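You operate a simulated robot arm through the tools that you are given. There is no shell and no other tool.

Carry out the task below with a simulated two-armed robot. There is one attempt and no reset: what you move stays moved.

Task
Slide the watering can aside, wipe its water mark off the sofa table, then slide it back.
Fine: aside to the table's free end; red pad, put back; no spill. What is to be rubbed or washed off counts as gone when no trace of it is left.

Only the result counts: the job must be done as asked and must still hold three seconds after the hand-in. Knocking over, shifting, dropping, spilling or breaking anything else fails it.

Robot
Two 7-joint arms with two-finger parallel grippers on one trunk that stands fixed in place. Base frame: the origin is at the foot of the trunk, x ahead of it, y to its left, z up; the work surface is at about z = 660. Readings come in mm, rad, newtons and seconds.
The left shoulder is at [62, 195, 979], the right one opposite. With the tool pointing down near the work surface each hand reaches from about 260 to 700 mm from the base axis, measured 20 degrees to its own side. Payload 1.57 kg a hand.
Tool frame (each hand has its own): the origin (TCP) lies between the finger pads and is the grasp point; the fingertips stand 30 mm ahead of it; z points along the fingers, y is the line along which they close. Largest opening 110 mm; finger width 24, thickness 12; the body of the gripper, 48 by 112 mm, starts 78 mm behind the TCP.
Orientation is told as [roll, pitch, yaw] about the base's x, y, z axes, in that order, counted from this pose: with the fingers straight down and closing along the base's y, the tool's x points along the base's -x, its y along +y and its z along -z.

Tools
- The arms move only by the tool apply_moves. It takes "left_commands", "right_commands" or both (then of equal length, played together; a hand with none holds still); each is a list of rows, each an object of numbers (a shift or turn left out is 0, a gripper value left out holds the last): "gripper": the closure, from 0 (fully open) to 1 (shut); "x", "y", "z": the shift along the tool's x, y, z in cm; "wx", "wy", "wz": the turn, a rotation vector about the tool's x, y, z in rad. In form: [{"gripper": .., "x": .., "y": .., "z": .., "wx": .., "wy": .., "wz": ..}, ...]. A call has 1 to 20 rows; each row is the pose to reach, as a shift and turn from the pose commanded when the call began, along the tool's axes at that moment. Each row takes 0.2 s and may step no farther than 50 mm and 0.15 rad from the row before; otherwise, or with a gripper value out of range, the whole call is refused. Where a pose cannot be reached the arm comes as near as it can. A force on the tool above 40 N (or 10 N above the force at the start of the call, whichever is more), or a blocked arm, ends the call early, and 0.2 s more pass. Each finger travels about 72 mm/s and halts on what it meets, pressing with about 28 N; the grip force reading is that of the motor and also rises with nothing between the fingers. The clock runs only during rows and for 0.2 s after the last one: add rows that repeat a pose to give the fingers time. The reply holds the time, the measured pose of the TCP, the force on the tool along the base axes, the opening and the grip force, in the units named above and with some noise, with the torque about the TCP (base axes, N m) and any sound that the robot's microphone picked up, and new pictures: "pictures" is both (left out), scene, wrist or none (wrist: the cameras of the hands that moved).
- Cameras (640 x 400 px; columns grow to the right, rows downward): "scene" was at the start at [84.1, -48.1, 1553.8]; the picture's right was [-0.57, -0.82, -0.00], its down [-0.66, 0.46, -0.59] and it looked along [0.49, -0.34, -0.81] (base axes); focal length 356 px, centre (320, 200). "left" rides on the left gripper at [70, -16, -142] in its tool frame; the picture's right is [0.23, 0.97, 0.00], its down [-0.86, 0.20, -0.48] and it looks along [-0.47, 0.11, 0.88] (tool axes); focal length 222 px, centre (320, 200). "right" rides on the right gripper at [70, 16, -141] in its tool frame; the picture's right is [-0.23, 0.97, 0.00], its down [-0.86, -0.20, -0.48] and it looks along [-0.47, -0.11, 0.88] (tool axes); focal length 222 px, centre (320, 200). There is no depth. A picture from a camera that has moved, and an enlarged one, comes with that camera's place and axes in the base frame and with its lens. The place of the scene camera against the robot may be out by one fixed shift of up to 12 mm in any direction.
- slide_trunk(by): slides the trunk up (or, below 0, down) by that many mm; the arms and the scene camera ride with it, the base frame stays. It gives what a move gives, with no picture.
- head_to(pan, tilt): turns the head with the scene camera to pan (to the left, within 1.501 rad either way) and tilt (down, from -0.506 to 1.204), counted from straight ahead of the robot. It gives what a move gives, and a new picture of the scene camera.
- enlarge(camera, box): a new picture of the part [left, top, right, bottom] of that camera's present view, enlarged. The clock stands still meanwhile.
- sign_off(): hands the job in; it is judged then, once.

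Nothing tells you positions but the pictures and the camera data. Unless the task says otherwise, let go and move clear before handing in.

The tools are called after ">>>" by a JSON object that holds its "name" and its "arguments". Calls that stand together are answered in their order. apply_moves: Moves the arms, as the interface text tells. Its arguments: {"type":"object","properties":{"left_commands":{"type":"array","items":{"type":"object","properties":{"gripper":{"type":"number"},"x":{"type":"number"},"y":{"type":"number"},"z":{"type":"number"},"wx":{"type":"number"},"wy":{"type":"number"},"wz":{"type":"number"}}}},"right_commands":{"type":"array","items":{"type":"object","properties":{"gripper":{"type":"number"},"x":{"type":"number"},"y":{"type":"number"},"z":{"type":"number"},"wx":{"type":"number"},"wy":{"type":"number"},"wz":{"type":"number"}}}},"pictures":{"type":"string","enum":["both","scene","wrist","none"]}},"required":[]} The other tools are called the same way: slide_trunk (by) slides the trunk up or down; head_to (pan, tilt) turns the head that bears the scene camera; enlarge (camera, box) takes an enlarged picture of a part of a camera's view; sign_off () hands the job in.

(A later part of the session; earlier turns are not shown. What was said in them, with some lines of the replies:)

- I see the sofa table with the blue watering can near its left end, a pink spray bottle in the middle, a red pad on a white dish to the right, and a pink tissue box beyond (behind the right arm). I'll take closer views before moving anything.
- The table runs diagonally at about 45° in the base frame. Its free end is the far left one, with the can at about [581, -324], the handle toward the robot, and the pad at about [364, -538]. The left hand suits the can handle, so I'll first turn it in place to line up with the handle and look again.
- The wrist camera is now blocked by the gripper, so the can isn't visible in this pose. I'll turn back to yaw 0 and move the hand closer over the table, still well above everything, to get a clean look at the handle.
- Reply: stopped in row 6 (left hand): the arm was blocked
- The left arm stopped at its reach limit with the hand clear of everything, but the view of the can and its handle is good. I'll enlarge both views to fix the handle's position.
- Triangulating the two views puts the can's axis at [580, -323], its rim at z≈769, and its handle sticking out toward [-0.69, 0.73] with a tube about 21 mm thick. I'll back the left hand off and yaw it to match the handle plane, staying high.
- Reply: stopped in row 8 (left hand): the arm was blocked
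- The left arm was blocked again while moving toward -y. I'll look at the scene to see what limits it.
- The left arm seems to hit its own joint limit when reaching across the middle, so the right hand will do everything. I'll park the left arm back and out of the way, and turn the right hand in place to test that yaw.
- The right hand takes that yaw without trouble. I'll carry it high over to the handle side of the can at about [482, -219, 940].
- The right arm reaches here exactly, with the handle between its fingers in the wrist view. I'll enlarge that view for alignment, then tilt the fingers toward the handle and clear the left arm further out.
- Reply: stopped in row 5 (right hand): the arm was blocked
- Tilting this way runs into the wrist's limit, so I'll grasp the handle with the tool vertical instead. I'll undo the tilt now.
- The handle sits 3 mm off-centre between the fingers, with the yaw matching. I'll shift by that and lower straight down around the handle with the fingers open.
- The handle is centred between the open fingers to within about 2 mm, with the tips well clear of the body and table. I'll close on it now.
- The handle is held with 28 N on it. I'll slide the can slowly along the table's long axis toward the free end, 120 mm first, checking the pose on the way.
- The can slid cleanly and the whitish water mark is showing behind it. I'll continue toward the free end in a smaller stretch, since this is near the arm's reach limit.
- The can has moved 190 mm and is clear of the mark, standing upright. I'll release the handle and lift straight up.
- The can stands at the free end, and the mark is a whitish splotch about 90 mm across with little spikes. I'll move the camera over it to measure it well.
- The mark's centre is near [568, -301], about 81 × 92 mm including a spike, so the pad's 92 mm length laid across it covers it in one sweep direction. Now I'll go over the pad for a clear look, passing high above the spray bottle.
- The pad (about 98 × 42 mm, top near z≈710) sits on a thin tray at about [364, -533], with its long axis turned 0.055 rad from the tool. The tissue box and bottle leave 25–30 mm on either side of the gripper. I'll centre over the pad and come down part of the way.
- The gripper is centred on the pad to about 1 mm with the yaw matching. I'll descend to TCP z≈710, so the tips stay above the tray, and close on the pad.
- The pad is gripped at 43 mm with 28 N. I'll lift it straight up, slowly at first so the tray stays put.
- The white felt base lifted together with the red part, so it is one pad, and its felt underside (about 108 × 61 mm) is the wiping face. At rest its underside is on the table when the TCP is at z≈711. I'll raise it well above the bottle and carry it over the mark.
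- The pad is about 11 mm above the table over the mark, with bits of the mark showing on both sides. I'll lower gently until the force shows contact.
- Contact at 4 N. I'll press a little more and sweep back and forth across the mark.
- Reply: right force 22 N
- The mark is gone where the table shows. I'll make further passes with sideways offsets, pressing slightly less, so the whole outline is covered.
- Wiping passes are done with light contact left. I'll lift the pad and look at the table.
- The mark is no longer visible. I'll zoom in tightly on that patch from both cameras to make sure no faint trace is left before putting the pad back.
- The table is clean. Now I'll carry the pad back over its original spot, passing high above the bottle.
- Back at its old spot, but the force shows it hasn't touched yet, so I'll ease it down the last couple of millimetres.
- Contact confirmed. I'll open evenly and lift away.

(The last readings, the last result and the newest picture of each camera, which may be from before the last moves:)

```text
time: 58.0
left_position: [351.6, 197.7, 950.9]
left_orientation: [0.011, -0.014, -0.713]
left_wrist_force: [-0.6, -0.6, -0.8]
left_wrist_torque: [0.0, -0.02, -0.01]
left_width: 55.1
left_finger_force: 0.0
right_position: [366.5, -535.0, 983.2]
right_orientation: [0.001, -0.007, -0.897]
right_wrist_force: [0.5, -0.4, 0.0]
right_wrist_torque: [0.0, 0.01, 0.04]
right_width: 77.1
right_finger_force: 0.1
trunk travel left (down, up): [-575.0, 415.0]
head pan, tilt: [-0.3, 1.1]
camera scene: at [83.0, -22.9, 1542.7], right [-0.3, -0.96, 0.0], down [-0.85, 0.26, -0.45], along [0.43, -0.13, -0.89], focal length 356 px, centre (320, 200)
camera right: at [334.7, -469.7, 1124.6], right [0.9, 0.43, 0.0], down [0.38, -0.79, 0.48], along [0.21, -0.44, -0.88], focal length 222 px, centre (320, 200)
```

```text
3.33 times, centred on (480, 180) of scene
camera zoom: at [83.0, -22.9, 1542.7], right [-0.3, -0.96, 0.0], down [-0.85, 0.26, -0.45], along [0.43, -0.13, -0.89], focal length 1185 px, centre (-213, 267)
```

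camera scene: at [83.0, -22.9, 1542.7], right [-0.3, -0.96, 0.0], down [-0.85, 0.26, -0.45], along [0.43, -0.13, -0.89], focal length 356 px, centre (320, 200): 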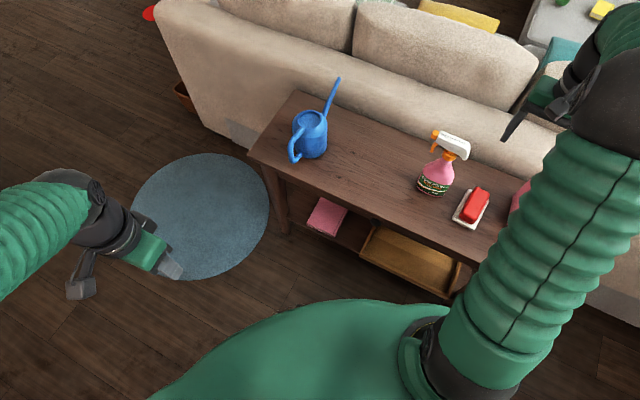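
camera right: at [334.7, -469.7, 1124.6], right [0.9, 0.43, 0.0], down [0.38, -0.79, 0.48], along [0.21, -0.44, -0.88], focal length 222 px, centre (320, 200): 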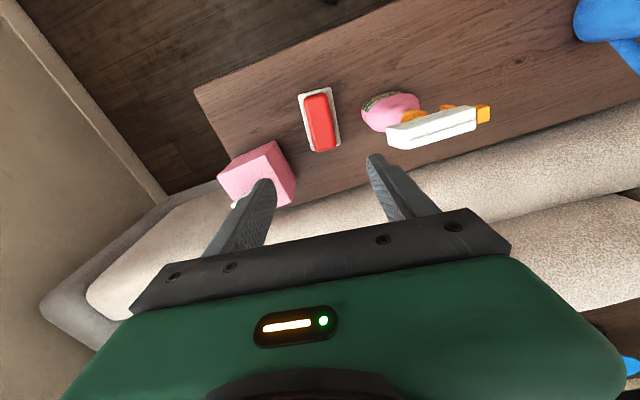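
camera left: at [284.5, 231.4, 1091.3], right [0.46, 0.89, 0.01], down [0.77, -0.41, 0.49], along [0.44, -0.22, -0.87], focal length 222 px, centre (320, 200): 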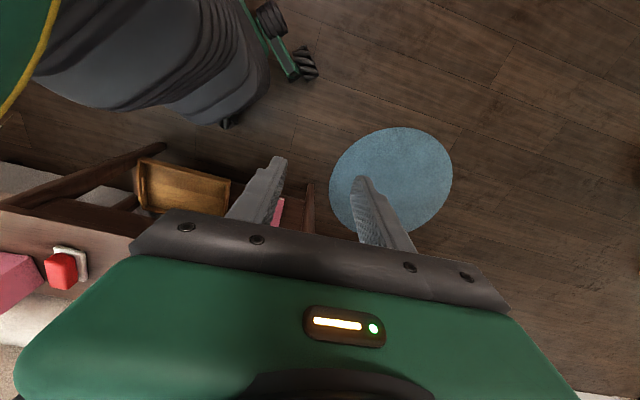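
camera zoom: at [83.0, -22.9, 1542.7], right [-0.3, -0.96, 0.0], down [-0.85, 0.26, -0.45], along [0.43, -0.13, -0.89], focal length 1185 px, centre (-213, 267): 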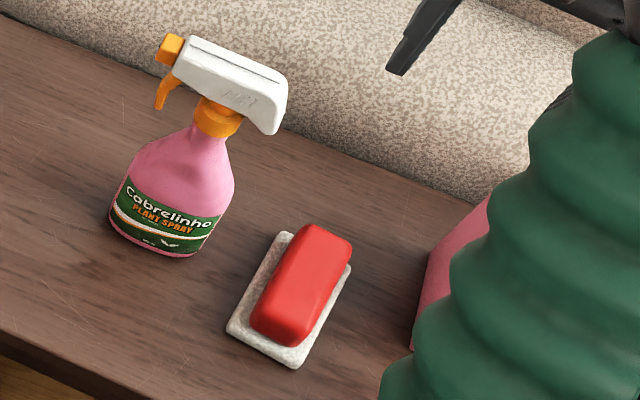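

The pad is back where it was, and the bottle and box are untouched. Now I'll return to above the can's handle at the free end with the fingers open.

>>> {"name": "apply_moves", "arguments": {"right_commands": [{"x": 1.1, "y": 4.0}, {"x": 2.3, "y": 8.1}, {"x": 3.5, "y": 12.1}, {"x": 4.7, "y": 16.2}, {"x": 5.8, "y": 20.2}, {"x": 7.0, "y": 24.3, "wz": -0.01}, {"x": 8.2, "y": 28.3, "wz": -0.02}, {"x": 9.3, "y": 32.4, "wz": -0.03}, {"x": 10.5, "y": 36.4, "wz": -0.04}, {"x": 11.7, "y": 40.5, "wz": -0.054}, {"x": 12.8, "y": 44.5, "wz": -0.054}, {"x": 14.0, "y": 48.6, "wz": -0.054}, {"x": 14.0, "y": 48.6, "z": 4, "wz": -0.054}, {"x": 14.0, "y": 48.6, "z": 8, "wz": -0.054}, {"x": 14.0, "y": 48.6, "z": 12, "wz": -0.054}, {"x": 14.0, "y": 48.6, "z": 15, "wz": -0.054}, {"x": 14.0, "y": 48.6, "z": 15, "wz": -0.054}], "pictures": "both"}}

>>> {"name": "enlarge", "arguments": {"camera": "right", "box": [220, 80, 420, 240]}}

```text
time: 61.6
left_position: [349.5, 199.5, 950.7]
left_orientation: [0.009, -0.015, -0.712]
left_wrist_force: [0.2, -0.4, 0.6]
left_wrist_torque: [0.0, -0.01, 0.0]
left_width: 55.1
left_finger_force: 0.1
right_position: [659.5, -122.9, 833.0]
right_orientation: [-0.001, -0.007, -0.842]
right_wrist_force: [0.0, -1.1, 0.3]
right_wrist_torque: [0.0, 0.0, -0.01]
right_width: 77.0
right_finger_force: 0.1
trunk travel left (down, up): [-575.0, 415.0]
head pan, tilt: [-0.3, 1.1]
camera scene: at [84.4, -21.5, 1542.7], right [-0.3, -0.96, 0.0], down [-0.85, 0.26, -0.45], along [0.43, -0.13, -0.89], focal length 356 px, centre (320, 200)
camera right: at [624.2, -58.9, 974.5], right [0.88, 0.48, 0.0], down [0.42, -0.77, 0.48], along [0.23, -0.43, -0.87], focal length 222 px, centre (320, 200)
```

scene: 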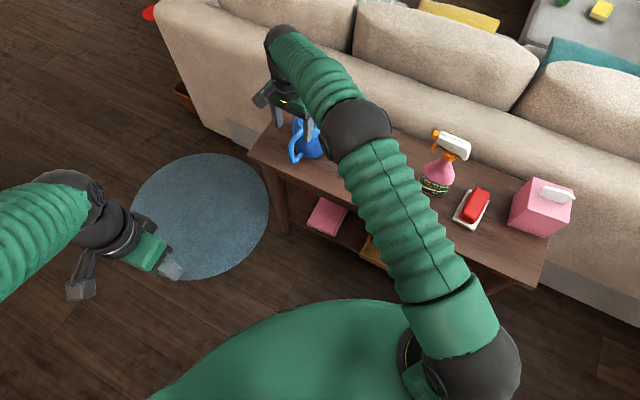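
right: 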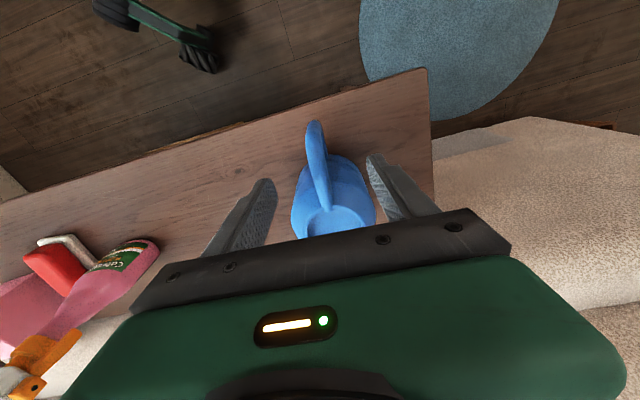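

```text
2.50 times, centred on (320, 160) of right
camera zoom: at [624.2, -58.9, 974.5], right [0.88, 0.48, 0.0], down [0.42, -0.77, 0.48], along [0.23, -0.43, -0.87], focal length 555 px, centre (320, 300)
```

zoom: 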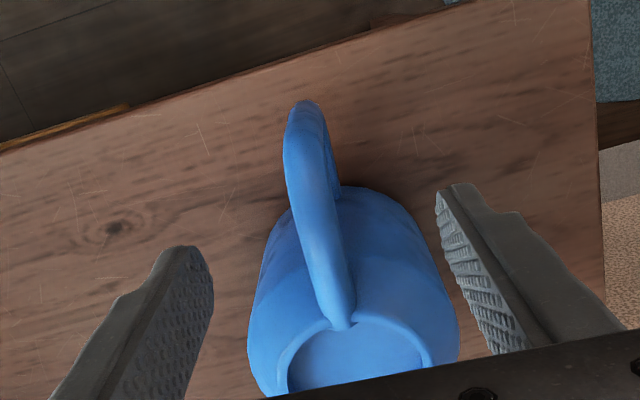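

The handle appears exactly as it did before the first grasp. I'll go down to the release pose and close on it again.

>>> {"name": "apply_moves", "arguments": {"right_commands": [{"x": -0.19, "y": -0.15, "z": 1.5}, {"x": -0.19, "y": -0.15, "z": 4}, {"x": -0.19, "y": -0.15, "z": 6.5}, {"x": -0.19, "y": -0.15, "z": 9}, {"x": -0.19, "y": -0.15, "z": 10.5}, {"x": -0.19, "y": -0.15, "z": 11.35}, {"x": -0.19, "y": -0.15, "z": 11.35}], "pictures": "wrist"}}

>>> {"name": "enlarge", "arguments": {"camera": "right", "box": [220, 80, 420, 240]}}

```text
time: 63.2
left_position: [350.4, 199.7, 950.3]
left_orientation: [0.007, -0.014, -0.711]
left_wrist_force: [0.4, 1.3, 0.6]
left_wrist_torque: [0.0, -0.01, 0.02]
left_width: 55.2
left_finger_force: 0.1
right_position: [662.1, -125.3, 720.1]
right_orientation: [-0.001, -0.008, -0.844]
right_wrist_force: [-0.9, 0.4, 0.1]
right_wrist_torque: [-0.03, -0.01, 0.01]
right_width: 77.3
right_finger_force: 0.1
trunk travel left (down, up): [-575.0, 415.0]
head pan, tilt: [-0.3, 1.1]
camera right: at [625.3, -62.4, 861.9], right [0.88, 0.48, 0.0], down [0.42, -0.77, 0.48], along [0.23, -0.43, -0.87], focal length 222 px, centre (320, 200)
```

right: 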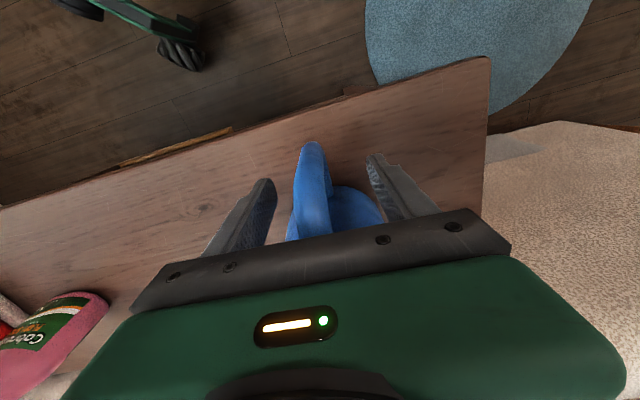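

```text
2.50 times, centred on (320, 160) of right
camera zoom: at [625.3, -62.4, 861.9], right [0.88, 0.48, 0.0], down [0.42, -0.77, 0.48], along [0.23, -0.43, -0.87], focal length 555 px, centre (320, 300)
```

zoom: 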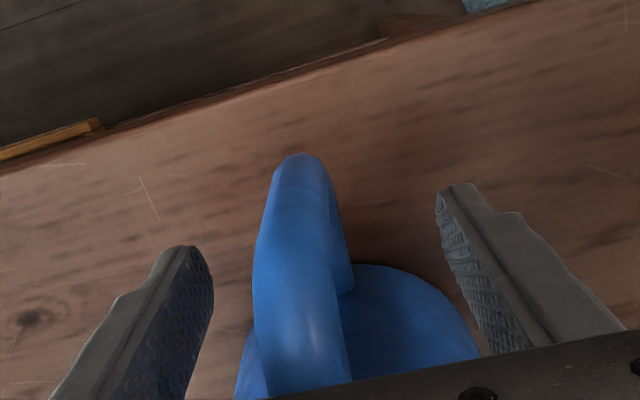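

>>> {"name": "apply_moves", "arguments": {"right_commands": [{"gripper": 0.6}, {"gripper": 0.7}, {"gripper": 0.8}, {"gripper": 0.9}, {"gripper": 0.9}, {"gripper": 0.9}], "pictures": "wrist"}}

```text
time: 64.6
left_position: [350.5, 197.8, 951.7]
left_orientation: [0.009, -0.015, -0.711]
left_wrist_force: [0.0, -0.8, 0.0]
left_wrist_torque: [0.0, -0.02, 0.0]
left_width: 55.1
left_finger_force: 0.0
right_position: [660.6, -126.1, 720.4]
right_orientation: [0.001, -0.006, -0.843]
right_wrist_force: [-1.2, 0.4, -0.7]
right_wrist_torque: [-0.02, -0.01, -0.02]
right_width: 15.4
right_finger_force: 27.9
trunk travel left (down, up): [-575.0, 415.0]
head pan, tilt: [-0.3, 1.1]
camera right: at [625.3, -62.4, 862.1], right [0.88, 0.48, 0.0], down [0.42, -0.77, 0.48], along [0.23, -0.43, -0.87], focal length 222 px, centre (320, 200)
```

right: 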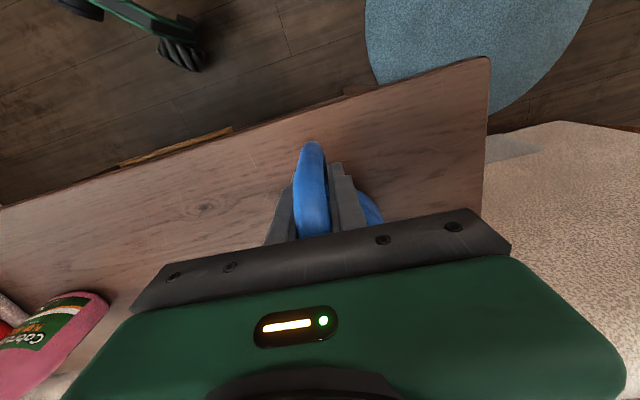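

The handle is held again in the same way. I'll slide the can slowly back along the same line, first most of the way.

>>> {"name": "apply_moves", "arguments": {"right_commands": [{"x": -0.03, "y": -0.4}, {"x": -0.09, "y": -1.2}, {"x": -0.17, "y": -2.2}, {"x": -0.25, "y": -3.2}, {"x": -0.33, "y": -4.2}, {"x": -0.41, "y": -5.2}, {"x": -0.49, "y": -6.2}, {"x": -0.57, "y": -7.2}, {"x": -0.65, "y": -8.2}, {"x": -0.73, "y": -9.2}, {"x": -0.81, "y": -10.2}, {"x": -0.89, "y": -11.2}, {"x": -0.96, "y": -12.2}, {"x": -1.04, "y": -13.2}, {"x": -1.12, "y": -14.2}, {"x": -1.18, "y": -15.0}, {"x": -1.22, "y": -15.5}, {"x": -1.24, "y": -15.7}], "pictures": "both"}}

```text
time: 68.4
left_position: [350.3, 198.2, 949.5]
left_orientation: [0.008, -0.013, -0.712]
left_wrist_force: [0.0, -1.2, -0.8]
left_wrist_torque: [0.02, -0.02, 0.0]
left_width: 55.2
left_finger_force: 0.1
right_position: [551.7, -238.1, 720.2]
right_orientation: [-0.002, -0.007, -0.843]
right_wrist_force: [1.3, 2.3, 1.3]
right_wrist_torque: [-0.15, 0.05, 0.17]
right_width: 15.4
right_finger_force: 28.0
trunk travel left (down, up): [-575.0, 415.0]
head pan, tilt: [-0.3, 1.1]
camera scene: at [84.1, -21.0, 1542.6], right [-0.3, -0.96, 0.0], down [-0.85, 0.26, -0.45], along [0.43, -0.13, -0.89], focal length 356 px, centre (320, 200)
camera right: at [516.0, -174.5, 862.1], right [0.88, 0.48, 0.0], down [0.42, -0.77, 0.48], along [0.23, -0.43, -0.87], focal length 222 px, centre (320, 200)
```

scene: 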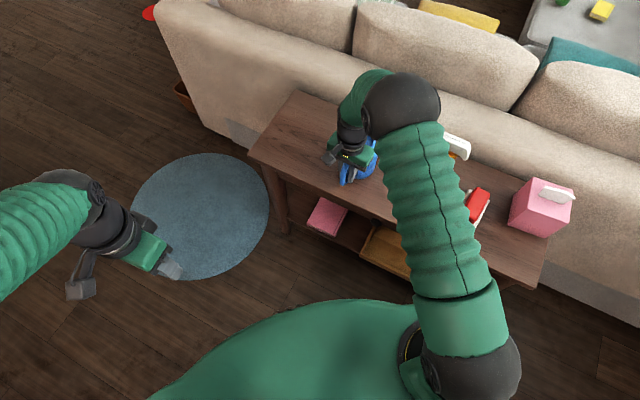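
right: 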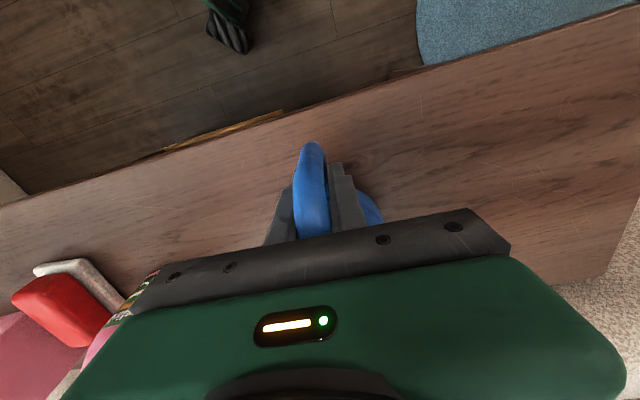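

>>> {"name": "apply_moves", "arguments": {"right_commands": [{"x": -0.04, "y": -0.4}, {"x": -0.12, "y": -1.1}, {"x": -0.22, "y": -1.9}, {"x": -0.3, "y": -2.6}, {"x": -0.35, "y": -3.1}, {"x": -0.38, "y": -3.3}, {"x": -0.38, "y": -3.3}], "pictures": "wrist"}}

>>> {"name": "enlarge", "arguments": {"camera": "right", "box": [220, 80, 420, 240]}}

```text
time: 70.0
left_position: [349.9, 198.9, 951.0]
left_orientation: [0.007, -0.014, -0.712]
left_wrist_force: [-0.5, -0.4, 0.3]
left_wrist_torque: [0.0, 0.02, 0.0]
left_width: 55.2
left_finger_force: 0.1
right_position: [529.6, -263.5, 720.6]
right_orientation: [-0.001, -0.007, -0.843]
right_wrist_force: [0.4, 2.9, 3.8]
right_wrist_torque: [-0.01, 0.18, 0.07]
right_width: 15.5
right_finger_force: 27.5
trunk travel left (down, up): [-575.0, 415.0]
head pan, tilt: [-0.3, 1.1]
camera right: at [494.4, -199.6, 862.1], right [0.88, 0.48, 0.0], down [0.42, -0.77, 0.48], along [0.23, -0.43, -0.87], focal length 222 px, centre (320, 200)
```

right: 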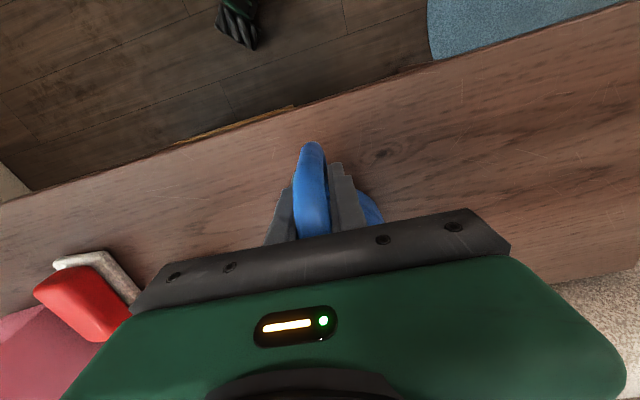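

```text
2.50 times, centred on (320, 160) of right
camera zoom: at [494.4, -199.6, 862.1], right [0.88, 0.48, 0.0], down [0.42, -0.77, 0.48], along [0.23, -0.43, -0.87], focal length 555 px, centre (320, 300)
```

zoom: 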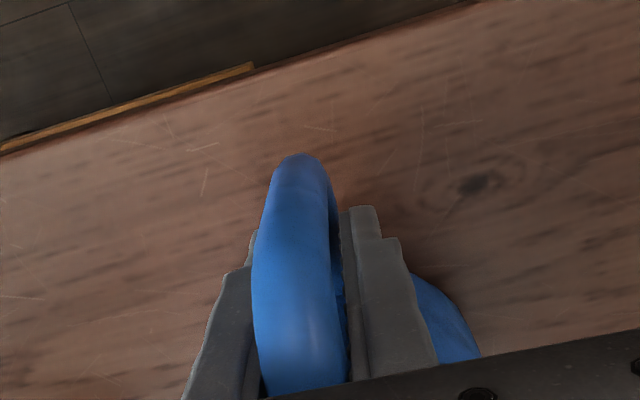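

The can is back where it started: the table grain around it matches the first grasp picture to about a millimetre. I'll release evenly and lift clear.

>>> {"name": "apply_moves", "arguments": {"right_commands": [{"gripper": 0.8}, {"gripper": 0.65}, {"gripper": 0.5}, {"gripper": 0.35}, {"gripper": 0.3}, {"gripper": 0.3}, {"z": -1}, {"z": -3.5}, {"z": -7}, {"z": -11}, {"z": -15}, {"z": -19}, {"z": -23}, {"z": -27}], "pictures": "both"}}

```text
time: 73.0
left_position: [349.2, 197.8, 952.0]
left_orientation: [0.01, -0.016, -0.712]
left_wrist_force: [0.2, 0.5, -0.3]
left_wrist_torque: [0.0, -0.02, -0.01]
left_width: 54.9
left_finger_force: 0.2
right_position: [527.5, -262.2, 993.0]
right_orientation: [0.0, -0.008, -0.843]
right_wrist_force: [1.0, 0.8, 0.5]
right_wrist_torque: [0.02, 0.0, -0.02]
right_width: 76.8
right_finger_force: 0.1
trunk travel left (down, up): [-575.0, 415.0]
head pan, tilt: [-0.3, 1.1]
camera scene: at [82.5, -21.9, 1542.8], right [-0.3, -0.96, 0.0], down [-0.85, 0.26, -0.45], along [0.43, -0.13, -0.89], focal length 356 px, centre (320, 200)
camera right: at [491.4, -199.2, 1134.0], right [0.88, 0.48, 0.0], down [0.42, -0.77, 0.49], along [0.23, -0.43, -0.87], focal length 222 px, centre (320, 200)
```

scene: 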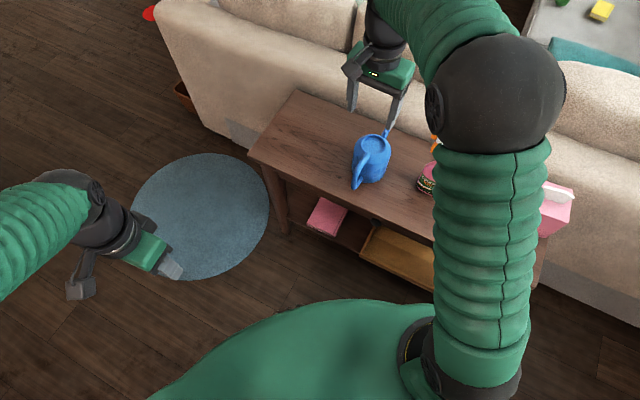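
right: 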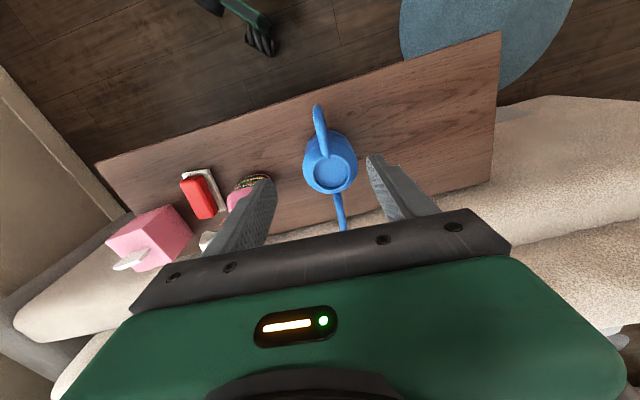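

>>> {"name": "apply_moves", "arguments": {"right_commands": [{"x": -1.15, "y": -3.5}, {"x": -2.3, "y": -7.1}, {"x": -3.5, "y": -10.7}, {"x": -4.6, "y": -14.2}, {"x": -5.8, "y": -17.8}, {"x": -7.0, "y": -21.4}, {"x": -8.1, "y": -24.9}], "pictures": "none"}}

>>> {"name": "head_to", "arguments": {"pan": -0.607, "tilt": 0.935}}

>>> {"name": "enlarge", "arguments": {"camera": "scene", "box": [180, 140, 340, 260]}}

>>> {"name": "enlarge", "arguments": {"camera": "scene", "box": [320, 160, 480, 300]}}

>>> {"name": "enlarge", "arguments": {"camera": "scene", "box": [270, 190, 334, 260]}}

```text
time: 74.6
left_position: [349.7, 196.4, 951.4]
left_orientation: [0.01, -0.015, -0.713]
left_wrist_force: [-0.2, -0.8, 0.2]
left_wrist_torque: [0.0, -0.01, -0.02]
left_width: 54.9
left_finger_force: 0.0
right_position: [396.1, -490.1, 990.5]
right_orientation: [0.0, -0.007, -0.843]
right_wrist_force: [0.3, 0.3, 0.2]
right_wrist_torque: [0.01, -0.02, -0.01]
right_width: 77.1
right_finger_force: 0.1
trunk travel left (down, up): [-575.0, 415.0]
head pan, tilt: [-0.3, 1.1]
```

```text
time: 75.4
left_position: [350.2, 197.5, 951.5]
left_orientation: [0.012, -0.015, -0.712]
left_wrist_force: [-0.3, -1.5, -0.1]
left_wrist_torque: [0.01, -0.03, 0.02]
left_width: 54.8
left_finger_force: 0.0
right_position: [396.3, -488.6, 991.1]
right_orientation: [0.0, -0.007, -0.843]
right_wrist_force: [0.2, 0.0, 0.0]
right_wrist_torque: [0.0, 0.01, -0.01]
right_width: 76.8
right_finger_force: 0.1
trunk travel left (down, up): [-575.0, 415.0]
head pan, tilt: [-0.607, 0.935]
camera scene: at [83.6, -46.7, 1553.9], right [-0.57, -0.82, 0.0], down [-0.66, 0.46, -0.59], along [0.49, -0.34, -0.81], focal length 356 px, centre (320, 200)
```

scene: 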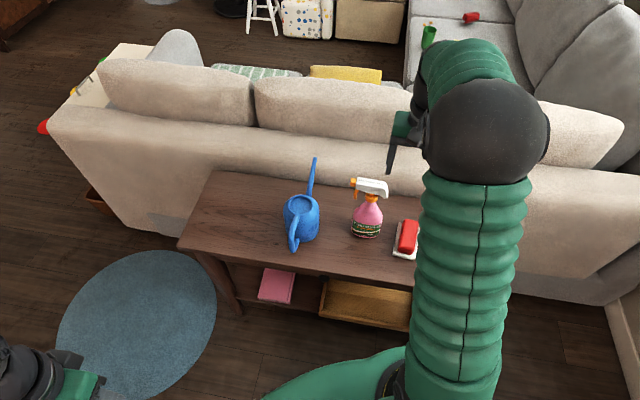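

```text
3.33 times, centred on (260, 200) of scene
camera zoom: at [83.6, -46.7, 1553.9], right [-0.57, -0.82, 0.0], down [-0.66, 0.46, -0.59], along [0.49, -0.34, -0.81], focal length 1185 px, centre (520, 200)
```

zoom: 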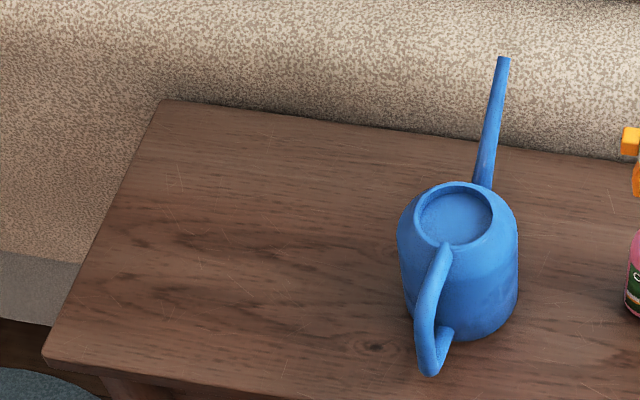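

```text
2.86 times, centred on (400, 230) of scene
camera zoom: at [83.6, -46.7, 1553.9], right [-0.57, -0.82, 0.0], down [-0.66, 0.46, -0.59], along [0.49, -0.34, -0.81], focal length 1016 px, centre (91, 114)
```

zoom: 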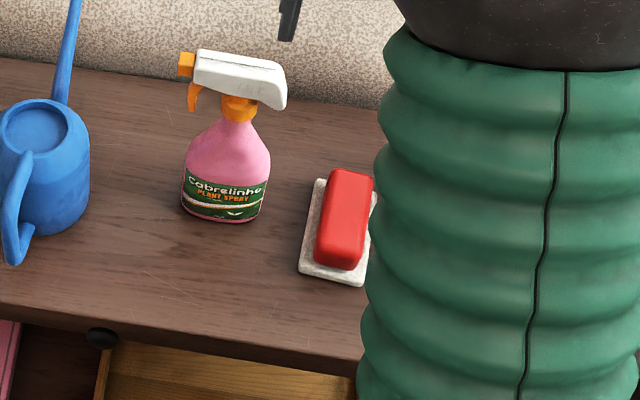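

```text
5.71 times, centred on (302, 225) of scene
camera zoom: at [83.6, -46.7, 1553.9], right [-0.57, -0.82, 0.0], down [-0.66, 0.46, -0.59], along [0.49, -0.34, -0.81], focal length 2032 px, centre (423, 57)
```

zoom: 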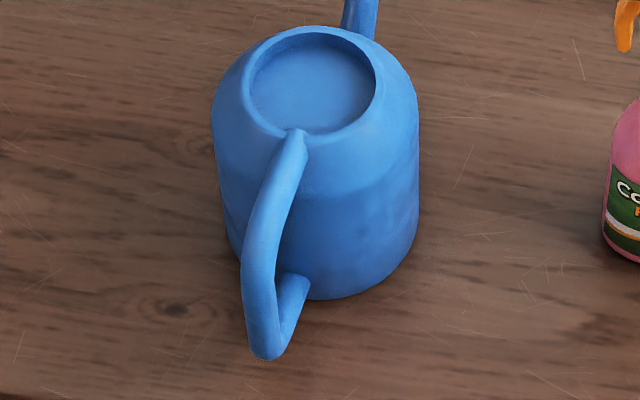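

The can is back within about 4 mm of its starting place and upright, with no trace of the mark on the table around it. The pad is within 2–3 mm of its spot and the bottle and tissue box haven't moved. Both hands are clear, so I'm handing in.

>>> {"name": "sign_off", "arguments": {}}

```text
The job is handed in.
```

I slid the watering can to the table's free end and wiped the water mark off with the red pad. Then I put the pad back and slid the can back to its place.

- **Water mark:** no trace showed in close-ups of the whole patch before the can went back, or around it afterwards.
- **Watering can:** it was slid about 190 mm aside and is now upright, within about 4 mm of where it started. I moved it slowly and level, and saw no spill.
- **Red pad:** it is back within 2–3 mm of its original spot.
- **Everything else:** the spray bottle and tissue box were not touched, and both hands are open and clear of the table.

The job is handed in; the judge's result has not come back.
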